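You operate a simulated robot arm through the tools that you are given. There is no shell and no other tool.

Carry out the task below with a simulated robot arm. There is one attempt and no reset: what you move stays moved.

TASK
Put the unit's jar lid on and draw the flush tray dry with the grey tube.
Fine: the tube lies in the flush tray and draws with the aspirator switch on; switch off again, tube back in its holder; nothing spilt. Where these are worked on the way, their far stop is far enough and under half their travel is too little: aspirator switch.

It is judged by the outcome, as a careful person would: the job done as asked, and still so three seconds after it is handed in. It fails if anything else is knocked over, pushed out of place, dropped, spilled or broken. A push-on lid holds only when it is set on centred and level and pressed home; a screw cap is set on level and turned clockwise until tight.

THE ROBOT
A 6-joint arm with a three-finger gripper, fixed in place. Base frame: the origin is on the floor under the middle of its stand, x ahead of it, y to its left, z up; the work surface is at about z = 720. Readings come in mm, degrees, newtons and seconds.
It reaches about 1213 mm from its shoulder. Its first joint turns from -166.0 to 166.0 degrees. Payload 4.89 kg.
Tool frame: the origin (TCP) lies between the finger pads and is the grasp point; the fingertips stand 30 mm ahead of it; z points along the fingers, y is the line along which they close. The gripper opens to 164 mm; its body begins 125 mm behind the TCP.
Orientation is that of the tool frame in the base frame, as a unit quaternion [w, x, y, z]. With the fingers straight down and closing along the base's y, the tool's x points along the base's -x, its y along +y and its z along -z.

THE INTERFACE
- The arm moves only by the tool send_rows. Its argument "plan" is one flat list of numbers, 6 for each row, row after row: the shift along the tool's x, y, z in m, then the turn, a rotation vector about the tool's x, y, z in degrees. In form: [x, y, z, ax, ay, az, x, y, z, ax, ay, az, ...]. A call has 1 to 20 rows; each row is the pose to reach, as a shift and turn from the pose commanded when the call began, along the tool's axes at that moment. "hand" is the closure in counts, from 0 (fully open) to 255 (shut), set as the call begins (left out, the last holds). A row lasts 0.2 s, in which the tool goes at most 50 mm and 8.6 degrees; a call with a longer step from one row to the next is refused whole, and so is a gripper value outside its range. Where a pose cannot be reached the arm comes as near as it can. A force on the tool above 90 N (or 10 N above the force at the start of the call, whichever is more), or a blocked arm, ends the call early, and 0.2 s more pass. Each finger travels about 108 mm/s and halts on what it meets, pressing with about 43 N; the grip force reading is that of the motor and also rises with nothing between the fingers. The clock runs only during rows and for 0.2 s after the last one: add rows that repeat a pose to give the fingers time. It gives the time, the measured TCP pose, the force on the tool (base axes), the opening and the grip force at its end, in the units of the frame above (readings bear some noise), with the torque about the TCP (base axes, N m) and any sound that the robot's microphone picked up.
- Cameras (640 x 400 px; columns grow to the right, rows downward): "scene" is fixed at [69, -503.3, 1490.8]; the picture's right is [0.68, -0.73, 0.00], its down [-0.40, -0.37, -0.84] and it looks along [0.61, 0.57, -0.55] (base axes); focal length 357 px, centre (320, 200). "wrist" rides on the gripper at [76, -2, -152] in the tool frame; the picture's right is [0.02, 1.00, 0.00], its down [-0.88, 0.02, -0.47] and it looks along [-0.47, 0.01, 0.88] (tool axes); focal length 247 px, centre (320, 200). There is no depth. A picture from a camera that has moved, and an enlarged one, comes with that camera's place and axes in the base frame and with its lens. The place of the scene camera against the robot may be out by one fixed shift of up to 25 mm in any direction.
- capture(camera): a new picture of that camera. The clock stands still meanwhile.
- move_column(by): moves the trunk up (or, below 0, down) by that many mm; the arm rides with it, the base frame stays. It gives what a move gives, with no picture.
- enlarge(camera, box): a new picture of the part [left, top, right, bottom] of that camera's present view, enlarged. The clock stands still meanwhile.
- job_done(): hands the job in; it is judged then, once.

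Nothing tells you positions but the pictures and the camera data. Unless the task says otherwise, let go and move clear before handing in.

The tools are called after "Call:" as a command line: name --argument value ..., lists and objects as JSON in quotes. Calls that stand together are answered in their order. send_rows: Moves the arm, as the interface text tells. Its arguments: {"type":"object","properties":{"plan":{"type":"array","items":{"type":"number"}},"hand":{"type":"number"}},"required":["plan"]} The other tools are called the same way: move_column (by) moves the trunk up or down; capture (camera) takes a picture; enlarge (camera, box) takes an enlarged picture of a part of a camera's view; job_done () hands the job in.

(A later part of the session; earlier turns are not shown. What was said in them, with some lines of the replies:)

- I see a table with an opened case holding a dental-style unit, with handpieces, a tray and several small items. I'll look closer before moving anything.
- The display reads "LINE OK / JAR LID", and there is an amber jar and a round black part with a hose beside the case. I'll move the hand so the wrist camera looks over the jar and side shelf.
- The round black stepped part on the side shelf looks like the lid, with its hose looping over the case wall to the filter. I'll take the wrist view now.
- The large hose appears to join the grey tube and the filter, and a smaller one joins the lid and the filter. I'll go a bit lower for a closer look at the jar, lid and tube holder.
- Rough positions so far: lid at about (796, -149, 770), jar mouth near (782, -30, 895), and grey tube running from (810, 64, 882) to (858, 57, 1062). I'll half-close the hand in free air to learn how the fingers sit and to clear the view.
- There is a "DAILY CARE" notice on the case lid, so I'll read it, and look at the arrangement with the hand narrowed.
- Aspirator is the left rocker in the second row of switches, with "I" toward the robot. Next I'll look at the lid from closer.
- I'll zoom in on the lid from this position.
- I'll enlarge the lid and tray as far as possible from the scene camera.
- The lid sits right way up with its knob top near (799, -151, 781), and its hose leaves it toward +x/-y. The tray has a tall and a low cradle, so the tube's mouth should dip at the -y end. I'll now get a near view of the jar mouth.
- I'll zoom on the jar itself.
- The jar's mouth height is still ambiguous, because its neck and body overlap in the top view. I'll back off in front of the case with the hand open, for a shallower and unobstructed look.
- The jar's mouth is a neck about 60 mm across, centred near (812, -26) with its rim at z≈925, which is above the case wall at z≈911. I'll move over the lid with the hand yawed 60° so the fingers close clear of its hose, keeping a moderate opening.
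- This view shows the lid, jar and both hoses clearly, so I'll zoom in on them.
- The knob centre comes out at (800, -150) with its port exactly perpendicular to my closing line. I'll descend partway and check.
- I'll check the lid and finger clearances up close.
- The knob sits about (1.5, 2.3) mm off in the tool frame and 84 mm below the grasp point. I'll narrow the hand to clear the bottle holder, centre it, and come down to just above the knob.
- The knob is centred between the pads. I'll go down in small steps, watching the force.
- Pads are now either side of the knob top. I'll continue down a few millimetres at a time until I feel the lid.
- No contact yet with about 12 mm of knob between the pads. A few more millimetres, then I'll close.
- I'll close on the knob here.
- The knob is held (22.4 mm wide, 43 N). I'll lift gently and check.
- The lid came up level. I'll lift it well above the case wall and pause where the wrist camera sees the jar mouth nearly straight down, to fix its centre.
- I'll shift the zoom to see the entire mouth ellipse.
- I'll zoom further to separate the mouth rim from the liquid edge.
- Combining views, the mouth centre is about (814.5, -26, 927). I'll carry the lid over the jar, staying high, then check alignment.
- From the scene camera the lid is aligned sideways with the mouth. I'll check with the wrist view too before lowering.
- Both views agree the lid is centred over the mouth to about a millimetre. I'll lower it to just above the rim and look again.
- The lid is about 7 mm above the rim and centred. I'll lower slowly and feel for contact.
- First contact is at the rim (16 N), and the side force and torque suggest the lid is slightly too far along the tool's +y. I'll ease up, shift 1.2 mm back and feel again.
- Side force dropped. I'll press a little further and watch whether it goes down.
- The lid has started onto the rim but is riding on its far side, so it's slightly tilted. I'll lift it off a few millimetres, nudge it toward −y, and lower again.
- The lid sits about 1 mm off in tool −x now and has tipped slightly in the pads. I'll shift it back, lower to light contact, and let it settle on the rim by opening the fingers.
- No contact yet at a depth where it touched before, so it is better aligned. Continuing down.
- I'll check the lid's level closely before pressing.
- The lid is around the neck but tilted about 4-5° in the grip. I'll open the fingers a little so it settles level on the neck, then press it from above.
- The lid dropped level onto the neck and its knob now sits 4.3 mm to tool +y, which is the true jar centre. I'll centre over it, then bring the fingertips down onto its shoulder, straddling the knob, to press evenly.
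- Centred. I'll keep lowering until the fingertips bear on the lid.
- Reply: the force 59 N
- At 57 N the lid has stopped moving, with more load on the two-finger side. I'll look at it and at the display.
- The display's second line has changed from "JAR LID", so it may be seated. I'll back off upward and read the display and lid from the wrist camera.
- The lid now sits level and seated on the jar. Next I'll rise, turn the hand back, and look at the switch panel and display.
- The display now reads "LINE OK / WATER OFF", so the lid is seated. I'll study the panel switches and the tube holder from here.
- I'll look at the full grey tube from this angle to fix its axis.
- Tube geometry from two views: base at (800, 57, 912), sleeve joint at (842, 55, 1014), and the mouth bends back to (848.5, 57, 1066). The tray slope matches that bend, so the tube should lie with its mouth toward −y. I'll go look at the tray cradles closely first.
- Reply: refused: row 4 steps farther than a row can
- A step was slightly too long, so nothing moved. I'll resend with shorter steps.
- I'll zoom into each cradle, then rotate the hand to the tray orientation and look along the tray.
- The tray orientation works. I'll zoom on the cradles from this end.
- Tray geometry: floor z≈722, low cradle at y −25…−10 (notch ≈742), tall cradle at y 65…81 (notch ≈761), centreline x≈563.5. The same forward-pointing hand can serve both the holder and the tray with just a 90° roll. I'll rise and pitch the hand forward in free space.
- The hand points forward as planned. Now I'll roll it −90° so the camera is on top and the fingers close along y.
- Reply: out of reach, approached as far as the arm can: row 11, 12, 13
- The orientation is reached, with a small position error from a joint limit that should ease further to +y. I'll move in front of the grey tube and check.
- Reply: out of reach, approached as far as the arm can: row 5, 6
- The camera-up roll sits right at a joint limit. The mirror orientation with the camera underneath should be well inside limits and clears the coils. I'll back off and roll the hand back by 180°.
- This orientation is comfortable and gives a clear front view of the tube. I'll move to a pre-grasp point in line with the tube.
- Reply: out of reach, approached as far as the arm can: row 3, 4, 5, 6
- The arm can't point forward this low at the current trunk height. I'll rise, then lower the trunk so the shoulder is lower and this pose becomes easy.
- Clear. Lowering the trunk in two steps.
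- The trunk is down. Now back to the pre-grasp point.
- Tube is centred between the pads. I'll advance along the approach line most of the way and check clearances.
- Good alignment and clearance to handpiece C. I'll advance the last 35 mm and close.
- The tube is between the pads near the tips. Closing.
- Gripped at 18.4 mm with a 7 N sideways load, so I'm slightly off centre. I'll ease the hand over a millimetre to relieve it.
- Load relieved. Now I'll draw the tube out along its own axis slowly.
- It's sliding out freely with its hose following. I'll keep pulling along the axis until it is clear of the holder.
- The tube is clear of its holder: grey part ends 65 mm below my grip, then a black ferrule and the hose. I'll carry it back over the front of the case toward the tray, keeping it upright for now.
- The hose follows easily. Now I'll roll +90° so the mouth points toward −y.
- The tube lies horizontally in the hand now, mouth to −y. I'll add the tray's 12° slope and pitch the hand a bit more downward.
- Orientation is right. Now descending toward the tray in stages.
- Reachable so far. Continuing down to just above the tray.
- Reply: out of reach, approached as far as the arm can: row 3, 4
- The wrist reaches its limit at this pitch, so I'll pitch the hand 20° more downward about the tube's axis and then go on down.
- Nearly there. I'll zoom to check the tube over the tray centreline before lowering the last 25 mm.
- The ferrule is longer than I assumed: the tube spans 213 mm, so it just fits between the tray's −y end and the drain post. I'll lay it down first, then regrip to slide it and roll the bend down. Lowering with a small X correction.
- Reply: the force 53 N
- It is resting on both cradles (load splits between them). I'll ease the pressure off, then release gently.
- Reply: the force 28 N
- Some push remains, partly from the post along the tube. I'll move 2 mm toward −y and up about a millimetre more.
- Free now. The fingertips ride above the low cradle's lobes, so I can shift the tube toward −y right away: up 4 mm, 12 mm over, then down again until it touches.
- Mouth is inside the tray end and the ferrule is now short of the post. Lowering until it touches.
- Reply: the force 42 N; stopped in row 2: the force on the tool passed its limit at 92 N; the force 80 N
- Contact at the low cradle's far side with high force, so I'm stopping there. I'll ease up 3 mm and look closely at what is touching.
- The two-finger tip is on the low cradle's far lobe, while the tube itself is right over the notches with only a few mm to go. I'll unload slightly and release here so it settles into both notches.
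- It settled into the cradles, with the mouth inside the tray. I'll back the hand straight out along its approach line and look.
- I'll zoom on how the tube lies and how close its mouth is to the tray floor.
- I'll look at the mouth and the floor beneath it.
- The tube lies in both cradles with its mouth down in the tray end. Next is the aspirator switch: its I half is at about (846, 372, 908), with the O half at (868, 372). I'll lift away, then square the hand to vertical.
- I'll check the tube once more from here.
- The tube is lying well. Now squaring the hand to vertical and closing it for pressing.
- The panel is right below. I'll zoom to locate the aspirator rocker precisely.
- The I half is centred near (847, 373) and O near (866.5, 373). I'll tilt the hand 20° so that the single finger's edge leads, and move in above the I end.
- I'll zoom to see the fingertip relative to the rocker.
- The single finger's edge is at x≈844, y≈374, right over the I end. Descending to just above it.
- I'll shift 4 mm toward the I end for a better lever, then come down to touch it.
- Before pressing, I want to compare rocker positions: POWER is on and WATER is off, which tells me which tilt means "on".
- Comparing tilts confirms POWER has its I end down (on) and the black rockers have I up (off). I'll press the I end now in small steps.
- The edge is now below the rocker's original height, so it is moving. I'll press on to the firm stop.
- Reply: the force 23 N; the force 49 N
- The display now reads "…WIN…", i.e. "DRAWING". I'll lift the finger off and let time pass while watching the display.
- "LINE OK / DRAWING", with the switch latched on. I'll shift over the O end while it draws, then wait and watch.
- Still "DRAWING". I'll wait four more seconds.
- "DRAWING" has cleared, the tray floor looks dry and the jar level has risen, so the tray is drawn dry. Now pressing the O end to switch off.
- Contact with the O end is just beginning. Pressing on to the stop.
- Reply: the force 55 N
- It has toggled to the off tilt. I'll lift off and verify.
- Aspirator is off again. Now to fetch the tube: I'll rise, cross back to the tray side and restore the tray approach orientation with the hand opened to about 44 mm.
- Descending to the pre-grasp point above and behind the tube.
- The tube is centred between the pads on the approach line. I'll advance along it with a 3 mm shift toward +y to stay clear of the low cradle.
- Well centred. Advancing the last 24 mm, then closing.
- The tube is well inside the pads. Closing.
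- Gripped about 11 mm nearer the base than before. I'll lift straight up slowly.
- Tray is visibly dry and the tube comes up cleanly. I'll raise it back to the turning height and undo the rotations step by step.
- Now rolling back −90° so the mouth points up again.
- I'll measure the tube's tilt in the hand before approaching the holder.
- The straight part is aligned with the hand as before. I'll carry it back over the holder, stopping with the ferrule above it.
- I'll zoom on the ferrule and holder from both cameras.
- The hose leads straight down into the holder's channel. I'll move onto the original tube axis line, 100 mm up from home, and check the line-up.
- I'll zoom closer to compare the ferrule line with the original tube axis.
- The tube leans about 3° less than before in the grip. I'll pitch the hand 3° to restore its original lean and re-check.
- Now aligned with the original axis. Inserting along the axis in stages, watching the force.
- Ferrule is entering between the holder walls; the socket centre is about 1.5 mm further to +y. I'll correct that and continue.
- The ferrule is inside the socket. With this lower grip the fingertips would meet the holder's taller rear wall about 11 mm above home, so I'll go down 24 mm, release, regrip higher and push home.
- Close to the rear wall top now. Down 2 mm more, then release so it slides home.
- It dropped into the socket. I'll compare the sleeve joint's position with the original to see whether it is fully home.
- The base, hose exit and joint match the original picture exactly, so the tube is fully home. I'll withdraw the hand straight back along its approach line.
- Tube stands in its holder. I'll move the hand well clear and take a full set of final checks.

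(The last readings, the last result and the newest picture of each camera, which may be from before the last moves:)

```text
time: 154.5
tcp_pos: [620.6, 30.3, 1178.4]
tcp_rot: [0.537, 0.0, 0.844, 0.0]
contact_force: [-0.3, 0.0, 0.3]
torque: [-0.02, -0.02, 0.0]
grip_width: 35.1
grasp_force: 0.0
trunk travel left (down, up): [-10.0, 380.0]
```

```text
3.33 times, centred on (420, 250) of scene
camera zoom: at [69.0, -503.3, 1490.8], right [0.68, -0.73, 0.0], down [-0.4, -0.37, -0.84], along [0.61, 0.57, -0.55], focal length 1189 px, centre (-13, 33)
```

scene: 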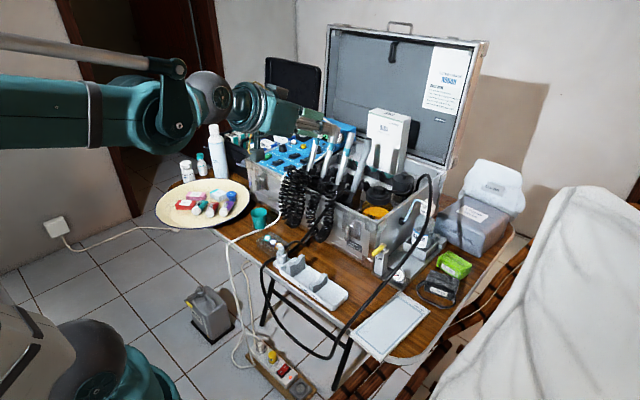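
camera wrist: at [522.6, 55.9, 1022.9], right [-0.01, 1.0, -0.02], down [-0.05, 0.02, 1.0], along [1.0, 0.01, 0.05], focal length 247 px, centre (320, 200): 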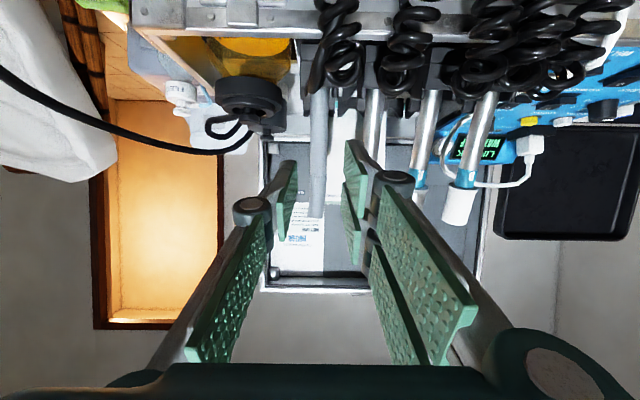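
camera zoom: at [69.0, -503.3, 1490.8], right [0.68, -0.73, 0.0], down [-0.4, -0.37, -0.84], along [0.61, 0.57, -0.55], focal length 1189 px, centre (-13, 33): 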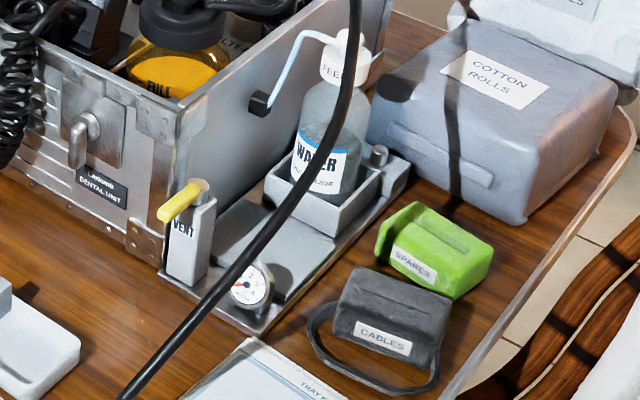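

Everything checks out:
- The lid is seated and the display no longer shows "JAR LID".
- The tray is dry.
- The aspirator rocker is back in the off position, matching its neighbours.
- The grey tube stands in its holder as it did at the start.
- The hand is clear, and nothing else looks moved or spilt.

I'm handing the job in.

Call:
job_done

```text
The job is handed in.
```

The jar lid is on, the flush tray is drawn dry, and I've handed the job in.

- **Lid:** It is pressed level onto the amber jar, and the display's "JAR LID" warning has gone. It now reads "LINE OK / WATER OFF".
- **Drawing the tray:** I laid the grey tube in both cradles of the tray and pressed the aspirator switch fully on. The display showed "DRAWING", then cleared on its own. The jar level rose and the tray floor looks dry.
- **Switch and tube:** The aspirator is pressed fully back to off, and the tube is back in its holder. The tube rolled about its own axis in the tray, so the bend at its mouth now faces a different way than at the start. Its base and hose sit as they did at the start.
- **Everything else:** In the final pictures nothing else looks moved, dropped or spilt, and the hand is clear of the table. I lowered the trunk 165 mm to reach the holder and tray, and left it there.
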